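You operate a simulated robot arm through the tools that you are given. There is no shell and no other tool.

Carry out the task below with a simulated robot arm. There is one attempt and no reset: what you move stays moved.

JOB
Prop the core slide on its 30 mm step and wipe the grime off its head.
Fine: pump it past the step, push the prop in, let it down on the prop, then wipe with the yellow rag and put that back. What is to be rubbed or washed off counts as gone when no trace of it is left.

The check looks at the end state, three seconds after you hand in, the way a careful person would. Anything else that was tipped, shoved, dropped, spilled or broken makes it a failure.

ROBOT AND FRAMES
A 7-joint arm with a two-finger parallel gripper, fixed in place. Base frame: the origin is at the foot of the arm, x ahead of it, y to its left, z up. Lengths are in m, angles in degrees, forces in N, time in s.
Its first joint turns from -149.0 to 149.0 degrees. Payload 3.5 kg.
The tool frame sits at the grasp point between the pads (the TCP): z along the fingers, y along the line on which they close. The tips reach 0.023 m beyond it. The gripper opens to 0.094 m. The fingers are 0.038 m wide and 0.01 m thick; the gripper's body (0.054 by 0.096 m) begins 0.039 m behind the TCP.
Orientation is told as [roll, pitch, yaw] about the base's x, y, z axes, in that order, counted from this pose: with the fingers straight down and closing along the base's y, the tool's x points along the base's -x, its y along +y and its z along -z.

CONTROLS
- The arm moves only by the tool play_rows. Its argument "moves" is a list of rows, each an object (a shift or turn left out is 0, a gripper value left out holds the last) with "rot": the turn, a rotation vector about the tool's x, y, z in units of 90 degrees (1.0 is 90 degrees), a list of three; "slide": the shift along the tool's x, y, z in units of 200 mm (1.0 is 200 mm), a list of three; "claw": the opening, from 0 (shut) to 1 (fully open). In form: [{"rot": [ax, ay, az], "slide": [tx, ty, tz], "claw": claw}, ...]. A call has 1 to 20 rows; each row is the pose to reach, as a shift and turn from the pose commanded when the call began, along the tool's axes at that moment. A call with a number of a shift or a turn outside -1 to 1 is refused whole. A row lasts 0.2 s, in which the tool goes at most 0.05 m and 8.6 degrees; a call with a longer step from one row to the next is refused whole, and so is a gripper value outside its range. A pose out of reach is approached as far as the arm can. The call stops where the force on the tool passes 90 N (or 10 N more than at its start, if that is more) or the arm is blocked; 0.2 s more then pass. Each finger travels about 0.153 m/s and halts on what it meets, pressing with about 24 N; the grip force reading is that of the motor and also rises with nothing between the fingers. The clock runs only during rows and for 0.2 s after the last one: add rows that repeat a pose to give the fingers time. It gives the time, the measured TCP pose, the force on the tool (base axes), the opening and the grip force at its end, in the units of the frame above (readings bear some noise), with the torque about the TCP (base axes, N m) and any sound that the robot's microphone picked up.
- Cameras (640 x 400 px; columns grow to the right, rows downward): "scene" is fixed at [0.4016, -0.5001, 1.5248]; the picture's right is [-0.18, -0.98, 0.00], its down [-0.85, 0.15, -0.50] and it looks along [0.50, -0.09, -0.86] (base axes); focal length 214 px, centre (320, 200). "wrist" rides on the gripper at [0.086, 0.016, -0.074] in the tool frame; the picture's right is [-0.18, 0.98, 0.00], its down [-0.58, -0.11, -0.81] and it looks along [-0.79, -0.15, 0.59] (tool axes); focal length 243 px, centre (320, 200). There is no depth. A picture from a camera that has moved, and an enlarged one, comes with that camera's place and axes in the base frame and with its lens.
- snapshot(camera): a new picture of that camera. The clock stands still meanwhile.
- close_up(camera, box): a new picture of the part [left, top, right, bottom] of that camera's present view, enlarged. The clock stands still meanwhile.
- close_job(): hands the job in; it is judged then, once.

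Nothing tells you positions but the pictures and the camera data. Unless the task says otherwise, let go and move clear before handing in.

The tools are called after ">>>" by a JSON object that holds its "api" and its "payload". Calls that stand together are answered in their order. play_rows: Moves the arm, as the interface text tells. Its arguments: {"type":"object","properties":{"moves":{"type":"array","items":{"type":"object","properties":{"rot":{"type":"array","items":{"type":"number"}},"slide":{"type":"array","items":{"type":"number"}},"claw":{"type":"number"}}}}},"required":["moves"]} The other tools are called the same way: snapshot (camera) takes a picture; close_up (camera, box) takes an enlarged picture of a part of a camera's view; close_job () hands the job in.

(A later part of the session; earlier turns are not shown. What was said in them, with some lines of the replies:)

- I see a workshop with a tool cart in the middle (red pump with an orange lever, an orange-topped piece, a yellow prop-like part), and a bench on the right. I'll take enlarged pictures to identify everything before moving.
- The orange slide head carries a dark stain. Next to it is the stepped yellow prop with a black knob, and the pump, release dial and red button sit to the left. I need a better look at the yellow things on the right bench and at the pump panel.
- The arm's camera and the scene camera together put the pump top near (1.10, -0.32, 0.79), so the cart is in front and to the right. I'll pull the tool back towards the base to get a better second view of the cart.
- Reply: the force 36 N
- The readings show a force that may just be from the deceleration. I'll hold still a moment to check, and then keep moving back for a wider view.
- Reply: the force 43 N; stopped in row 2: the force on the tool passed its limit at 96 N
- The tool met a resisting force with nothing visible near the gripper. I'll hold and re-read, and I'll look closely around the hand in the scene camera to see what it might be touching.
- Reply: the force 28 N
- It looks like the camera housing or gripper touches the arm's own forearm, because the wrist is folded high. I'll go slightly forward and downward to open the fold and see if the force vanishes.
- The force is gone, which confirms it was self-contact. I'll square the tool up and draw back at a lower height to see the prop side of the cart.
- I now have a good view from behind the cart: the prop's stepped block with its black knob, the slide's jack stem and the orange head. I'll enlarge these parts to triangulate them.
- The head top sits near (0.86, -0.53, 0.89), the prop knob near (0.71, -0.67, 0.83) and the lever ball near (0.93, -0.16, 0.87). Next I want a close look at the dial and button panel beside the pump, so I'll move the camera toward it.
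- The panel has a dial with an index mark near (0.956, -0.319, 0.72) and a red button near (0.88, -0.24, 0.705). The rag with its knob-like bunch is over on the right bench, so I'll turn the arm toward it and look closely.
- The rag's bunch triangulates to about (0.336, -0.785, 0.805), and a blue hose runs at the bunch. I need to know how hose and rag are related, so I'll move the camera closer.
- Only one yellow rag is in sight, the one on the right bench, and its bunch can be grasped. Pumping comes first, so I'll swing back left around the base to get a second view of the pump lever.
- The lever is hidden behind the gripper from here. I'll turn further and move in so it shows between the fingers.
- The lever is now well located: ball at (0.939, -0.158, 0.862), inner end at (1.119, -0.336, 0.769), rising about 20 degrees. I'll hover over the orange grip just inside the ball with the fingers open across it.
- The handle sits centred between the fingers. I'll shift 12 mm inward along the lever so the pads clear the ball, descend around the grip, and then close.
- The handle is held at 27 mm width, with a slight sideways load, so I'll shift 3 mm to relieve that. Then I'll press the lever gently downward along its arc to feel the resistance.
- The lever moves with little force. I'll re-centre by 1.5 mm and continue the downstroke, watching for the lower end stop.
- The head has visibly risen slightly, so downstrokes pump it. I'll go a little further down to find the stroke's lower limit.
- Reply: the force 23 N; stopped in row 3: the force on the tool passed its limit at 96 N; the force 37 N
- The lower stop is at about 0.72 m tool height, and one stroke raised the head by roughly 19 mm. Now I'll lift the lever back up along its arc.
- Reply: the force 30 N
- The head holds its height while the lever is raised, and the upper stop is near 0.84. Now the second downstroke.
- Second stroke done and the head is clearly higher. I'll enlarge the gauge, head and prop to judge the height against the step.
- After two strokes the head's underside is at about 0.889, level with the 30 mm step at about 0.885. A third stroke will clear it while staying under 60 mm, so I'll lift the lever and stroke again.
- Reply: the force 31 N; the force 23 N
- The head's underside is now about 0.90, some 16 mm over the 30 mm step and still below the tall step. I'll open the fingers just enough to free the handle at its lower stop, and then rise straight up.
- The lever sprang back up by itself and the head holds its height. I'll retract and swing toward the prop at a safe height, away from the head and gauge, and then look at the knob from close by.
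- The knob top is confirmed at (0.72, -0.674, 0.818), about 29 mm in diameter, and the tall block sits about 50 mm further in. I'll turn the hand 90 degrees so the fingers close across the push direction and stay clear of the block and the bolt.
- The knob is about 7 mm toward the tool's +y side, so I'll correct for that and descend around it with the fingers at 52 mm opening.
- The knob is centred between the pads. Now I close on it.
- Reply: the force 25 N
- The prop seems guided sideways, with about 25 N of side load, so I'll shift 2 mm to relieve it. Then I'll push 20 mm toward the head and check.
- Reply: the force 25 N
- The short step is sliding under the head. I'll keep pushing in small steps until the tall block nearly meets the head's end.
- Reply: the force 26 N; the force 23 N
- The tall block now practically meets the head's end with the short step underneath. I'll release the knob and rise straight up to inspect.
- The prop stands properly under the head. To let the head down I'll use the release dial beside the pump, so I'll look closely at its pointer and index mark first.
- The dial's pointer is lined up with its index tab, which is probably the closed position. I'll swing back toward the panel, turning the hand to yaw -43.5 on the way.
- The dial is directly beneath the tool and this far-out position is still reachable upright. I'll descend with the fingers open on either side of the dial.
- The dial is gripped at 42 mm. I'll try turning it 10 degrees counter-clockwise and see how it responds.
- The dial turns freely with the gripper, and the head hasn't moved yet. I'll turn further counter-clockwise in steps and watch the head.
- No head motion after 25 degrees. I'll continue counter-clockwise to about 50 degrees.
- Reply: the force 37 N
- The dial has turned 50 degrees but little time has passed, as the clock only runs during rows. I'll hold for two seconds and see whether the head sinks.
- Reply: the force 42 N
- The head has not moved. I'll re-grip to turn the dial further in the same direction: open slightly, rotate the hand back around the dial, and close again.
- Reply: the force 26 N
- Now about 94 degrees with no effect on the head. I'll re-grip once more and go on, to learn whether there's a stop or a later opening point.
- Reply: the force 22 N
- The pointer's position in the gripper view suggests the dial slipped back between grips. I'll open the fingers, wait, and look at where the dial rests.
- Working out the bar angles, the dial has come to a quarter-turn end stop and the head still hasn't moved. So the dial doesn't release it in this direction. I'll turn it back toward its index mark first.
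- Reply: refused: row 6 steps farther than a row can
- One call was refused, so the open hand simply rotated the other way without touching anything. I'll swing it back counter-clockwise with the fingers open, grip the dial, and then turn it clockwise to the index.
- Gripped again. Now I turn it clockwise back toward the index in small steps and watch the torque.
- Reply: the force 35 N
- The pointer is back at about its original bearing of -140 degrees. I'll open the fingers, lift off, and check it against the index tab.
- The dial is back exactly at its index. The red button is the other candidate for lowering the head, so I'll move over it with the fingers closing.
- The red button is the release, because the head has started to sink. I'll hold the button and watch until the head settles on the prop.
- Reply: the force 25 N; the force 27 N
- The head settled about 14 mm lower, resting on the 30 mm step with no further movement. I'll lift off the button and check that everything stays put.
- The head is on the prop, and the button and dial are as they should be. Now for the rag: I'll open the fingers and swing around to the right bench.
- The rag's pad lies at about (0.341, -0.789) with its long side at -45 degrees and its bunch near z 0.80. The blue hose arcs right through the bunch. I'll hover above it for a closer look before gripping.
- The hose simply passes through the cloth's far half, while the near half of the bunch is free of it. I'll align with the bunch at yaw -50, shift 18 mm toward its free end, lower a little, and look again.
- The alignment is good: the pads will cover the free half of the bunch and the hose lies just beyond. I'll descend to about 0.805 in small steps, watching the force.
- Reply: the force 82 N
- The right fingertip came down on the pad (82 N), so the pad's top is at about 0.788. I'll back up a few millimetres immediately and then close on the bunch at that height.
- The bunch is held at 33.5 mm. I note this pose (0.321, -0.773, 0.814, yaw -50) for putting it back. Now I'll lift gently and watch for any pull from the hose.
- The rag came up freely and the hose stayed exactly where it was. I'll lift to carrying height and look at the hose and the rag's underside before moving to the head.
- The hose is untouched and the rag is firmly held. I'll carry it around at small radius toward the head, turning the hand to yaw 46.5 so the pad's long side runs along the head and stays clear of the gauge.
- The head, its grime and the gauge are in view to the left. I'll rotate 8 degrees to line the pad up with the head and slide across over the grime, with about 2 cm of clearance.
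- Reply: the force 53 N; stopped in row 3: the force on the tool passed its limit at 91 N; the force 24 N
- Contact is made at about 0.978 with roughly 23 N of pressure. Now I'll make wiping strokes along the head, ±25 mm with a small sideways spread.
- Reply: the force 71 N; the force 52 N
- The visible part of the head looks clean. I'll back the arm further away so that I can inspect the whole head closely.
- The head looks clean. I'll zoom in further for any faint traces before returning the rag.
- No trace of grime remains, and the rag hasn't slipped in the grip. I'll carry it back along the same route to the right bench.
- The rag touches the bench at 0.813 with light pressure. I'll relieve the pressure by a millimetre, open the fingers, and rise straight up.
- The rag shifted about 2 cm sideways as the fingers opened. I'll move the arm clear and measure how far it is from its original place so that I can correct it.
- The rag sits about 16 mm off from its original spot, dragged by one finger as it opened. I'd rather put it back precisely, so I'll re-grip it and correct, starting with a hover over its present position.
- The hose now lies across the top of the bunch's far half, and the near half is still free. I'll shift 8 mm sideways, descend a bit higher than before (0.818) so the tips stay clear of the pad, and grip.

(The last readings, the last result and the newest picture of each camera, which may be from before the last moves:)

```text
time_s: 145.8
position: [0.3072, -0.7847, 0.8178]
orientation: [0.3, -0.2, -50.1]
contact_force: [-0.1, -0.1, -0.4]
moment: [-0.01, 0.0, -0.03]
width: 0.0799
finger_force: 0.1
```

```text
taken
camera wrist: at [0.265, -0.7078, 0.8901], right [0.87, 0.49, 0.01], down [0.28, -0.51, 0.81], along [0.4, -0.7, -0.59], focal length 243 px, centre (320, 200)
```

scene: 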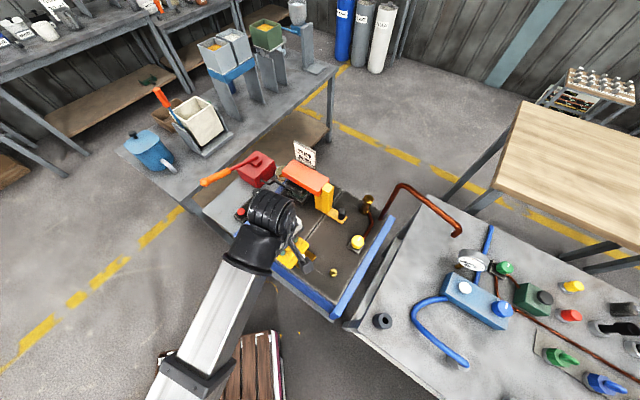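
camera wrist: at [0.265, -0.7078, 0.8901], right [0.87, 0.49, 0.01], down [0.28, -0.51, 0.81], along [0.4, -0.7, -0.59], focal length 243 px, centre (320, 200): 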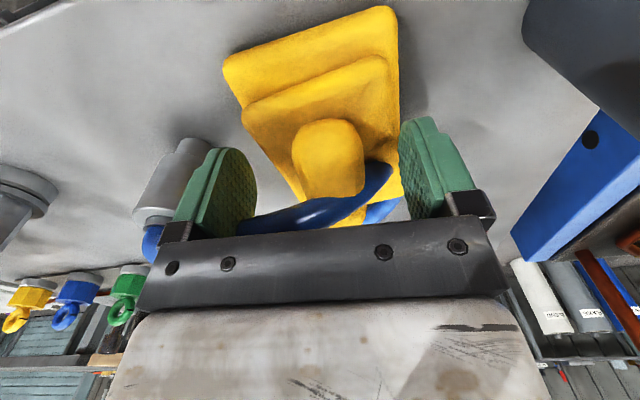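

>>> {"api": "play_rows", "payload": {"moves": [{"slide": [0, 0.02, 0], "claw": 0.85}, {"slide": [0, 0.02, 0], "claw": 0.65}, {"slide": [0, 0.02, 0], "claw": 0.45}, {"slide": [0, 0.02, 0], "claw": 0.3}, {"slide": [0, 0.02, 0], "claw": 0.15}, {"slide": [0, 0.02, 0], "claw": 0.15}]}}

>>> {"api": "snapshot", "payload": {"camera": "wrist"}}

>>> {"api": "close_up", "payload": {"camera": "scene", "box": [360, 270, 480, 370]}}

```text
time_s: 147.2
position: [0.3094, -0.7805, 0.8163]
orientation: [0.3, -0.3, -50.1]
contact_force: [0.0, -0.6, -0.1]
moment: [-0.03, 0.04, 0.0]
width: 0.0334
finger_force: 24.1
```

```text
taken
camera wrist: at [0.2672, -0.7044, 0.8902], right [0.87, 0.49, 0.01], down [0.28, -0.51, 0.81], along [0.4, -0.7, -0.59], focal length 243 px, centre (320, 200)
```

wrist: 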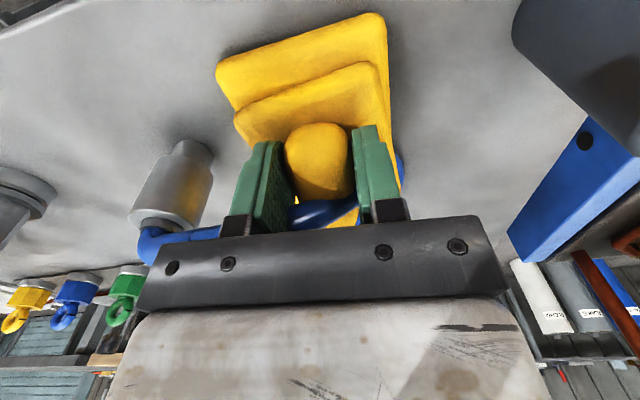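

```text
4.00 times, centred on (420, 320) of scene
camera zoom: at [0.4016, -0.5001, 1.5248], right [-0.18, -0.98, 0.0], down [-0.85, 0.15, -0.5], along [0.5, -0.09, -0.86], focal length 858 px, centre (-80, -280)
```

zoom: 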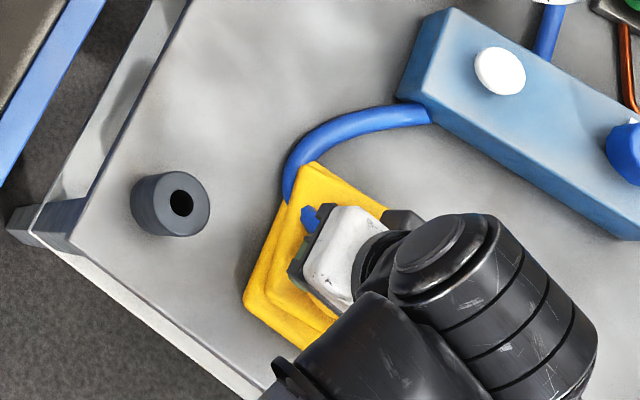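

Re-gripped in the same relation as before. I'll lift 16 mm, shift the rag back to its original spot, and set it down, this time opening the fingers in small steps while watching it.

>>> {"api": "play_rows", "payload": {"moves": [{"slide": [0, 0, -0.04]}, {"slide": [0, 0, -0.08]}, {"slide": [-0.007, 0.04, -0.08]}, {"slide": [-0.014, 0.083, -0.08]}, {"slide": [-0.014, 0.083, -0.08]}, {"slide": [-0.014, 0.083, -0.04]}, {"slide": [-0.014, 0.083, -0.01]}, {"slide": [-0.014, 0.083, -0.002]}, {"slide": [-0.014, 0.083, -0.002]}]}}

>>> {"api": "close_up", "payload": {"camera": "scene", "box": [360, 270, 480, 370]}}

```text
time_s: 149.2
position: [0.3259, -0.7749, 0.8173]
orientation: [0.2, -0.2, -50.0]
contact_force: [0.0, -0.5, -0.7]
moment: [0.01, 0.05, -0.01]
width: 0.0337
finger_force: 24.3
```

```text
4.00 times, centred on (420, 320) of scene
camera zoom: at [0.4016, -0.5001, 1.5248], right [-0.18, -0.98, 0.0], down [-0.85, 0.15, -0.5], along [0.5, -0.09, -0.86], focal length 858 px, centre (-80, -280)
```

zoom: 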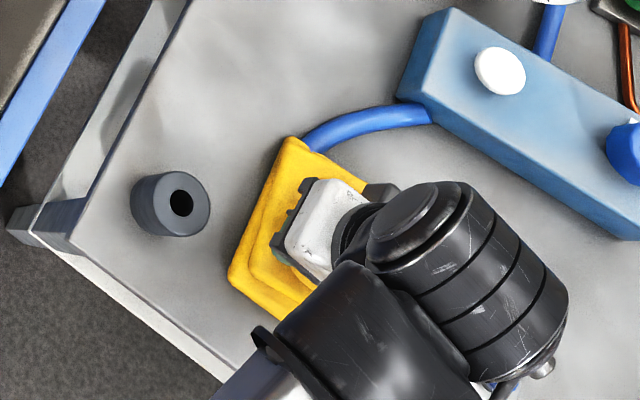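

That matches the original outline closely. I'll lower the last millimetre to light contact and then open a little.

>>> {"api": "play_rows", "payload": {"moves": [{"slide": [0, 0, 0.003]}, {"slide": [0, 0, 0.005]}, {"slide": [0, 0, 0.005]}]}}

>>> {"api": "play_rows", "payload": {"moves": [{"slide": [0, 0, 0.003]}, {"slide": [0, 0, 0.004]}, {"slide": [0, 0, 0.004]}]}}

```text
time_s: 150.0
position: [0.3264, -0.7754, 0.8158]
orientation: [0.4, -0.3, -50.0]
contact_force: [1.3, 4.9, 16.1]
moment: [-0.01, 0.14, -0.03]
width: 0.0338
finger_force: 24.1
```

```text
time_s: 150.8
position: [0.3253, -0.7754, 0.8163]
orientation: [0.3, -0.4, -50.0]
contact_force: [2.7, 6.3, 28.3]
moment: [0.06, 0.0, 0.04]
width: 0.0336
finger_force: 24.0
```

>>> {"api": "play_rows", "payload": {"moves": [{"slide": [0, 0, -0.003]}, {"slide": [0, 0, -0.003], "claw": 0.4}, {"slide": [0, 0, -0.003], "claw": 0.42}, {"slide": [0, 0, -0.003], "claw": 0.42}]}}

>>> {"api": "close_up", "payload": {"camera": "scene", "box": [360, 270, 480, 370]}}

>>> {"api": "snapshot", "payload": {"camera": "wrist"}}

```text
time_s: 151.8
position: [0.3248, -0.7742, 0.8157]
orientation: [0.5, -0.3, -50.0]
contact_force: [-1.8, 0.7, 0.2]
moment: [0.02, 0.01, -0.01]
width: 0.0396
finger_force: 0.0
```

```text
4.00 times, centred on (420, 320) of scene
camera zoom: at [0.4016, -0.5001, 1.5248], right [-0.18, -0.98, 0.0], down [-0.85, 0.15, -0.5], along [0.5, -0.09, -0.86], focal length 858 px, centre (-80, -280)
```

zoom: 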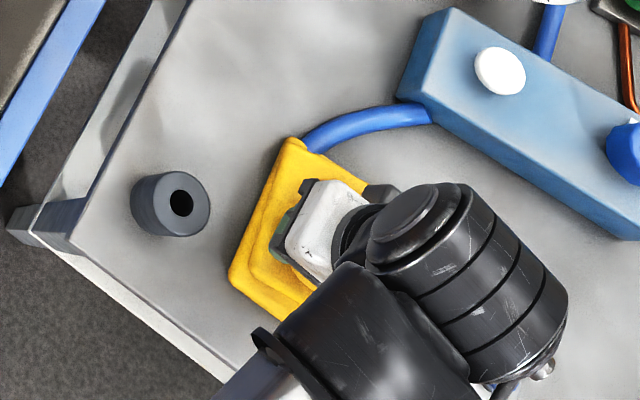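

```text
taken
camera wrist: at [0.2829, -0.6989, 0.8895], right [0.87, 0.49, 0.01], down [0.28, -0.51, 0.81], along [0.4, -0.7, -0.59], focal length 243 px, centre (320, 200)
```

wrist: 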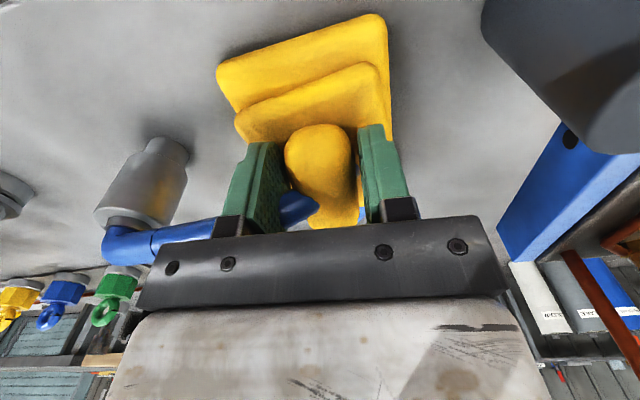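

The rag stayed put and the fingers are off the bunch by about 3 mm each side. I'll open a little more and check again before lifting.

>>> {"api": "play_rows", "payload": {"moves": [{"slide": [0, 0, -0.005], "claw": 0.46}, {"slide": [0, 0, -0.01], "claw": 0.5}, {"slide": [0, 0, -0.01], "claw": 0.5}]}}

>>> {"api": "close_up", "payload": {"camera": "scene", "box": [360, 270, 480, 370]}}

>>> {"api": "close_up", "payload": {"camera": "wrist", "box": [200, 0, 440, 240]}}

```text
time_s: 152.6
position: [0.3244, -0.7752, 0.8171]
orientation: [0.4, -0.3, -50.0]
contact_force: [-1.0, 0.2, -0.7]
moment: [-0.01, -0.01, -0.01]
width: 0.047
finger_force: 0.0
```

```text
4.00 times, centred on (420, 320) of scene
camera zoom: at [0.4016, -0.5001, 1.5248], right [-0.18, -0.98, 0.0], down [-0.85, 0.15, -0.5], along [0.5, -0.09, -0.86], focal length 858 px, centre (-80, -280)
```

zoom: 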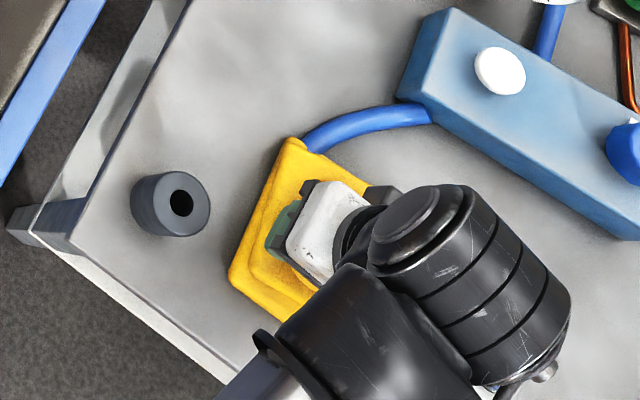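

```text
1.67 times, centred on (320, 120) of wrist
camera zoom: at [0.2822, -0.6987, 0.8911], right [0.87, 0.49, 0.01], down [0.28, -0.51, 0.81], along [0.4, -0.7, -0.59], focal length 404 px, centre (320, 333)
```

zoom: 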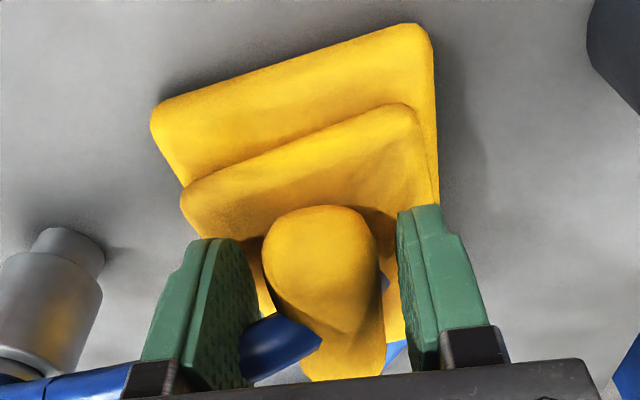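

Both fingers are clear and the rag hasn't moved. Now a slow, straight lift.

>>> {"api": "play_rows", "payload": {"moves": [{"slide": [0, 0, -0.015]}, {"slide": [0, 0, -0.03]}, {"slide": [0, 0, -0.05]}, {"slide": [0, 0, -0.08]}, {"slide": [0, 0, -0.12]}, {"slide": [0, 0, -0.16]}, {"slide": [0, 0, -0.2]}, {"slide": [0, 0, -0.2]}]}}

>>> {"api": "close_up", "payload": {"camera": "scene", "box": [360, 270, 480, 370]}}

>>> {"api": "snapshot", "payload": {"camera": "wrist"}}

```text
time_s: 154.4
position: [0.3249, -0.774, 0.8587]
orientation: [0.3, -0.3, -50.0]
contact_force: [0.1, 0.3, -0.5]
moment: [-0.01, 0.0, 0.0]
width: 0.0469
finger_force: 0.0
```

```text
4.00 times, centred on (420, 320) of scene
camera zoom: at [0.4016, -0.5001, 1.5248], right [-0.18, -0.98, 0.0], down [-0.85, 0.15, -0.5], along [0.5, -0.09, -0.86], focal length 858 px, centre (-80, -280)
```

zoom: 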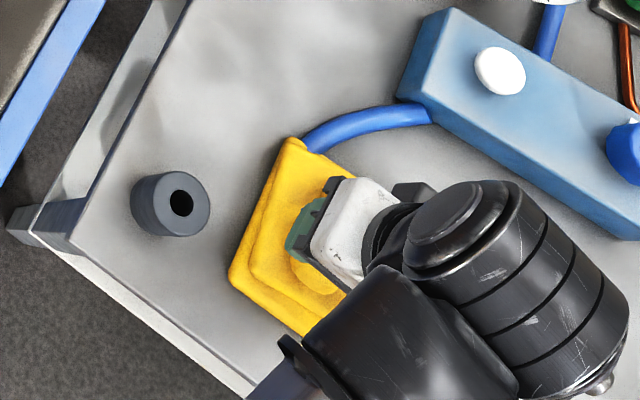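

```text
taken
camera wrist: at [0.2827, -0.6985, 0.9319], right [0.87, 0.49, 0.01], down [0.28, -0.52, 0.81], along [0.4, -0.7, -0.59], focal length 243 px, centre (320, 200)
```

wrist: 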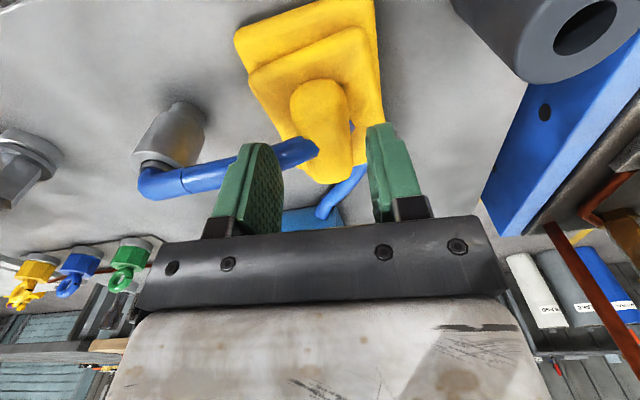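

The rag is back in place. I'll rise the rest of the way, draw back and inspect the whole scene.

>>> {"api": "play_rows", "payload": {"moves": [{"slide": [0, 0, -0.1]}, {"slide": [0, 0, -0.25]}, {"slide": [0, 0, -0.45]}, {"slide": [0.15, 0.05, -0.5]}, {"slide": [0.35, 0.1, -0.5]}, {"slide": [0.55, 0.2, -0.5]}, {"slide": [0.72, 0.3, -0.5]}, {"slide": [0.72, 0.3, -0.5]}]}}

>>> {"api": "snapshot", "payload": {"camera": "scene"}}

>>> {"api": "close_up", "payload": {"camera": "scene", "box": [360, 270, 480, 370]}}

>>> {"api": "close_up", "payload": {"camera": "scene", "box": [190, 130, 400, 290]}}

>>> {"api": "close_up", "payload": {"camera": "scene", "box": [288, 155, 348, 215]}}

```text
time_s: 156.2
position: [0.2761, -0.6276, 0.9588]
orientation: [0.4, -0.3, -50.0]
contact_force: [-0.2, -0.2, -0.2]
moment: [0.04, -0.01, 0.01]
width: 0.047
finger_force: 0.1
```

```text
taken
```

scene: 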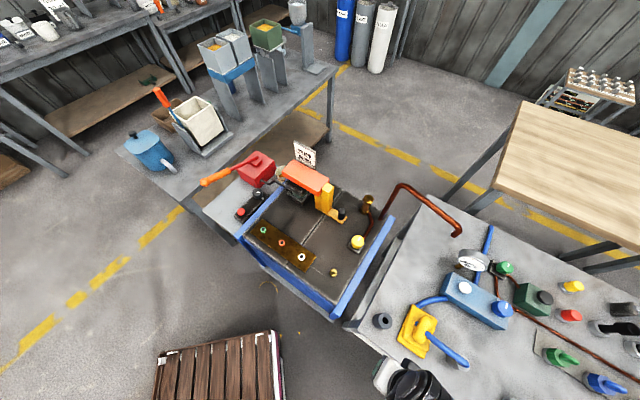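

```text
4.00 times, centred on (420, 320) of scene
camera zoom: at [0.4016, -0.5001, 1.5248], right [-0.18, -0.98, 0.0], down [-0.85, 0.15, -0.5], along [0.5, -0.09, -0.86], focal length 858 px, centre (-80, -280)
```

zoom: 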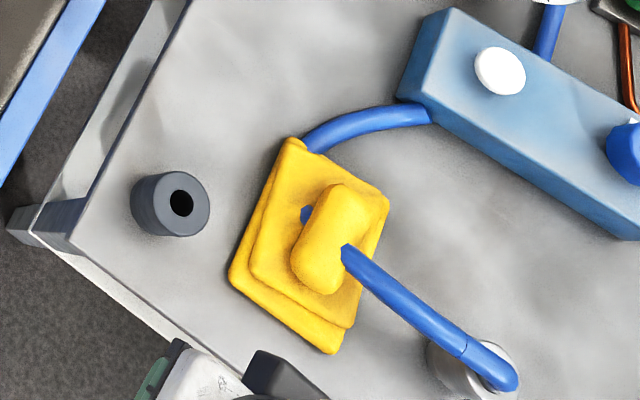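

```text
2.50 times, centred on (295, 210) of scene
camera zoom: at [0.4016, -0.5001, 1.5248], right [-0.18, -0.98, 0.0], down [-0.85, 0.15, -0.5], along [0.5, -0.09, -0.86], focal length 536 px, centre (382, 175)
```

zoom: 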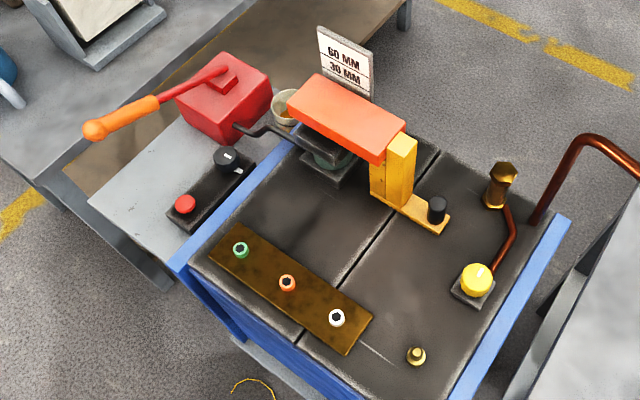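

```text
6.67 times, centred on (318, 185) of scene
camera zoom: at [0.4016, -0.5001, 1.5248], right [-0.18, -0.98, 0.0], down [-0.85, 0.15, -0.5], along [0.5, -0.09, -0.86], focal length 1430 px, centre (333, 300)
```

zoom: 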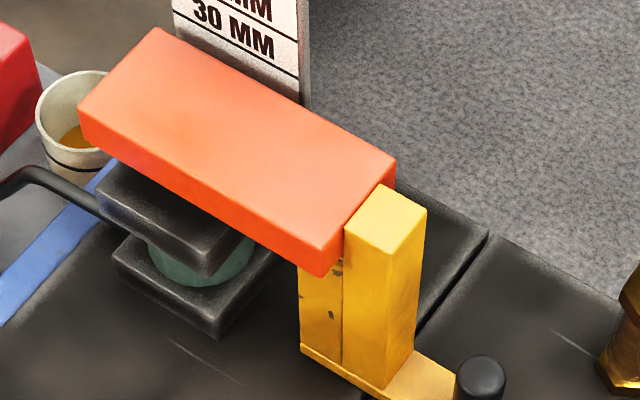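

The rag is back where it lay, the head is clean and the gauge reads 30 mm. I'll swing the arm to a clear spot from which the wrist camera can check from the side that the head really sits on the step.

>>> {"api": "play_rows", "payload": {"moves": [{"slide": [0.015, 0.2, 0], "rot": [0, 0, -0.05]}, {"slide": [0.03, 0.4, 0], "rot": [0, 0, -0.1]}, {"slide": [0.046, 0.6, 0], "rot": [0, 0, -0.15]}, {"slide": [0.061, 0.8, 0], "rot": [0, 0, -0.2]}, {"slide": [0.076, 0.998, 0], "rot": [0, 0, -0.25]}]}}

>>> {"api": "play_rows", "payload": {"moves": [{"slide": [-0.058, 0.197, 0], "rot": [0, 0, -0.06]}, {"slide": [-0.117, 0.395, 0], "rot": [0, 0, -0.12]}, {"slide": [-0.175, 0.592, 0], "rot": [0, 0, -0.18]}, {"slide": [-0.234, 0.79, 0], "rot": [0, 0, -0.24]}, {"slide": [-0.292, 0.987, 0], "rot": [0, 0, -0.3]}, {"slide": [-0.292, 0.987, 0], "rot": [0, 0, -0.3]}]}}

>>> {"api": "snapshot", "payload": {"camera": "wrist"}}

>>> {"api": "close_up", "payload": {"camera": "wrist", "box": [0, 60, 260, 260]}}

```text
time_s: 157.4
position: [0.4213, -0.4866, 0.9586]
orientation: [0.2, -0.3, -27.5]
contact_force: [0.2, 0.5, -0.4]
moment: [-0.01, 0.0, -0.02]
width: 0.047
finger_force: 0.0
```

```text
time_s: 158.8
position: [0.5674, -0.3395, 0.9583]
orientation: [0.0, -0.4, -0.5]
contact_force: [0.3, -0.6, 0.1]
moment: [0.0, 0.01, -0.03]
width: 0.0471
finger_force: 0.1
```

```text
taken
camera wrist: at [0.4822, -0.3228, 1.0335], right [0.19, 0.98, 0.0], down [0.57, -0.11, 0.81], along [0.8, -0.16, -0.59], focal length 243 px, centre (320, 200)
```

wrist: 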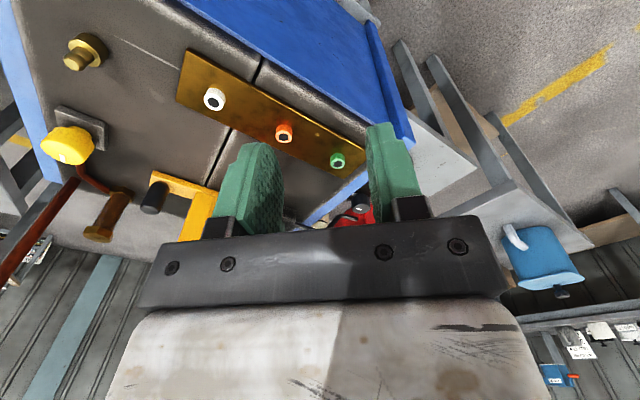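

```text
2.00 times, centred on (130, 160) of wrist
camera zoom: at [0.4822, -0.3228, 1.0335], right [0.19, 0.98, 0.0], down [0.57, -0.11, 0.81], along [0.8, -0.16, -0.59], focal length 485 px, centre (700, 280)
```

zoom: 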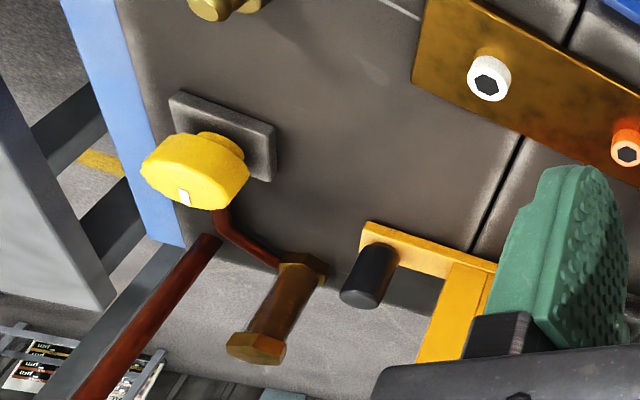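

>>> {"api": "play_rows", "payload": {"moves": [{"slide": [-0.08, 0.13, 0]}, {"slide": [-0.16, 0.27, 0.05]}, {"slide": [-0.24, 0.4, 0.1]}, {"slide": [-0.32, 0.53, 0.15]}, {"slide": [-0.32, 0.53, 0.15]}]}}

>>> {"api": "snapshot", "payload": {"camera": "wrist"}}

>>> {"api": "close_up", "payload": {"camera": "wrist", "box": [0, 100, 200, 300]}}

```text
time_s: 160.0
position: [0.6298, -0.2333, 0.9312]
orientation: [-0.1, -0.5, -0.5]
contact_force: [-0.3, 0.6, -0.3]
moment: [0.01, -0.04, 0.0]
width: 0.0467
finger_force: 0.0
```

```text
taken
camera wrist: at [0.5441, -0.2159, 1.0045], right [0.19, 0.98, 0.0], down [0.57, -0.11, 0.81], along [0.8, -0.16, -0.58], focal length 243 px, centre (320, 200)
```

wrist: 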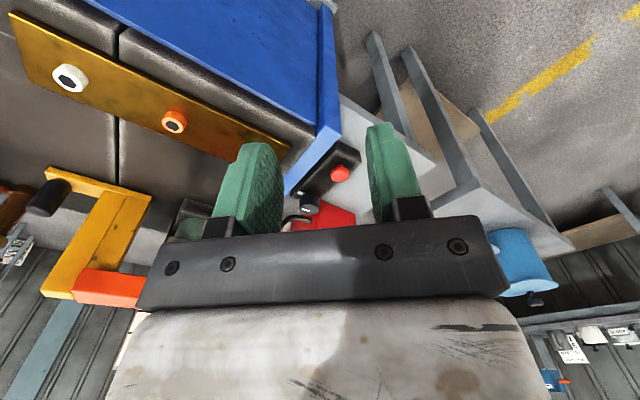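

```text
2.00 times, centred on (100, 200) of wrist
camera zoom: at [0.5441, -0.2159, 1.0045], right [0.19, 0.98, 0.0], down [0.57, -0.11, 0.81], along [0.8, -0.16, -0.58], focal length 485 px, centre (760, 200)
```

zoom: 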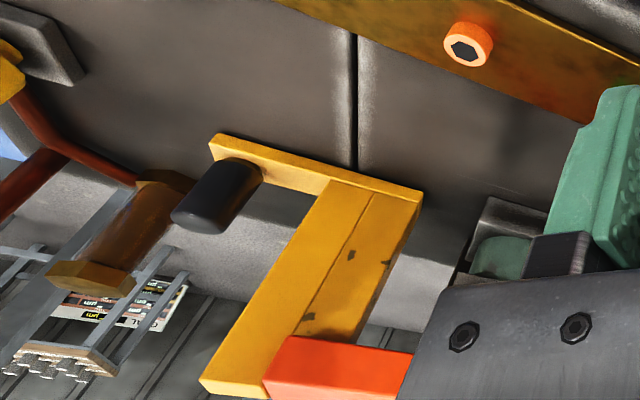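

From the side, the head rests squarely on the prop's 30 mm step with the tall block against its end. The grime is gone, the rag is back on the bench, the dial is at its index mark, and the arm is clear, so I hand in.

>>> {"api": "close_job", "payload": {}}

```text
The job is handed in.
```

The core slide is propped on its 30 mm step, its head is wiped clean, and the yellow rag is back in its place on the bench. I've handed the job in.

- **Prop:** Three pump strokes raised the head past the step. I pushed the prop in by its knob and let the head down with the red button. A side view shows the head sitting on the 30 mm step with the tall block against its end.
- **Wipe:** Close-ups of the whole head showed no trace of grime after wiping.
- **Rag:** It slid about 16 mm when I first let go of it, so I picked it up again and set it back to within a few millimetres of its original spot. The blue hose running through the rag did not move.
- **Black dial:** I tried it first, thinking it was the release. It did nothing to the head, and I turned it back to its index mark.
- **Arm contact:** At the very start, while I was moving the arm for a better view, it appears to have touched its own forearm. A motion stopped at its force limit, and nothing in the workshop was touched.
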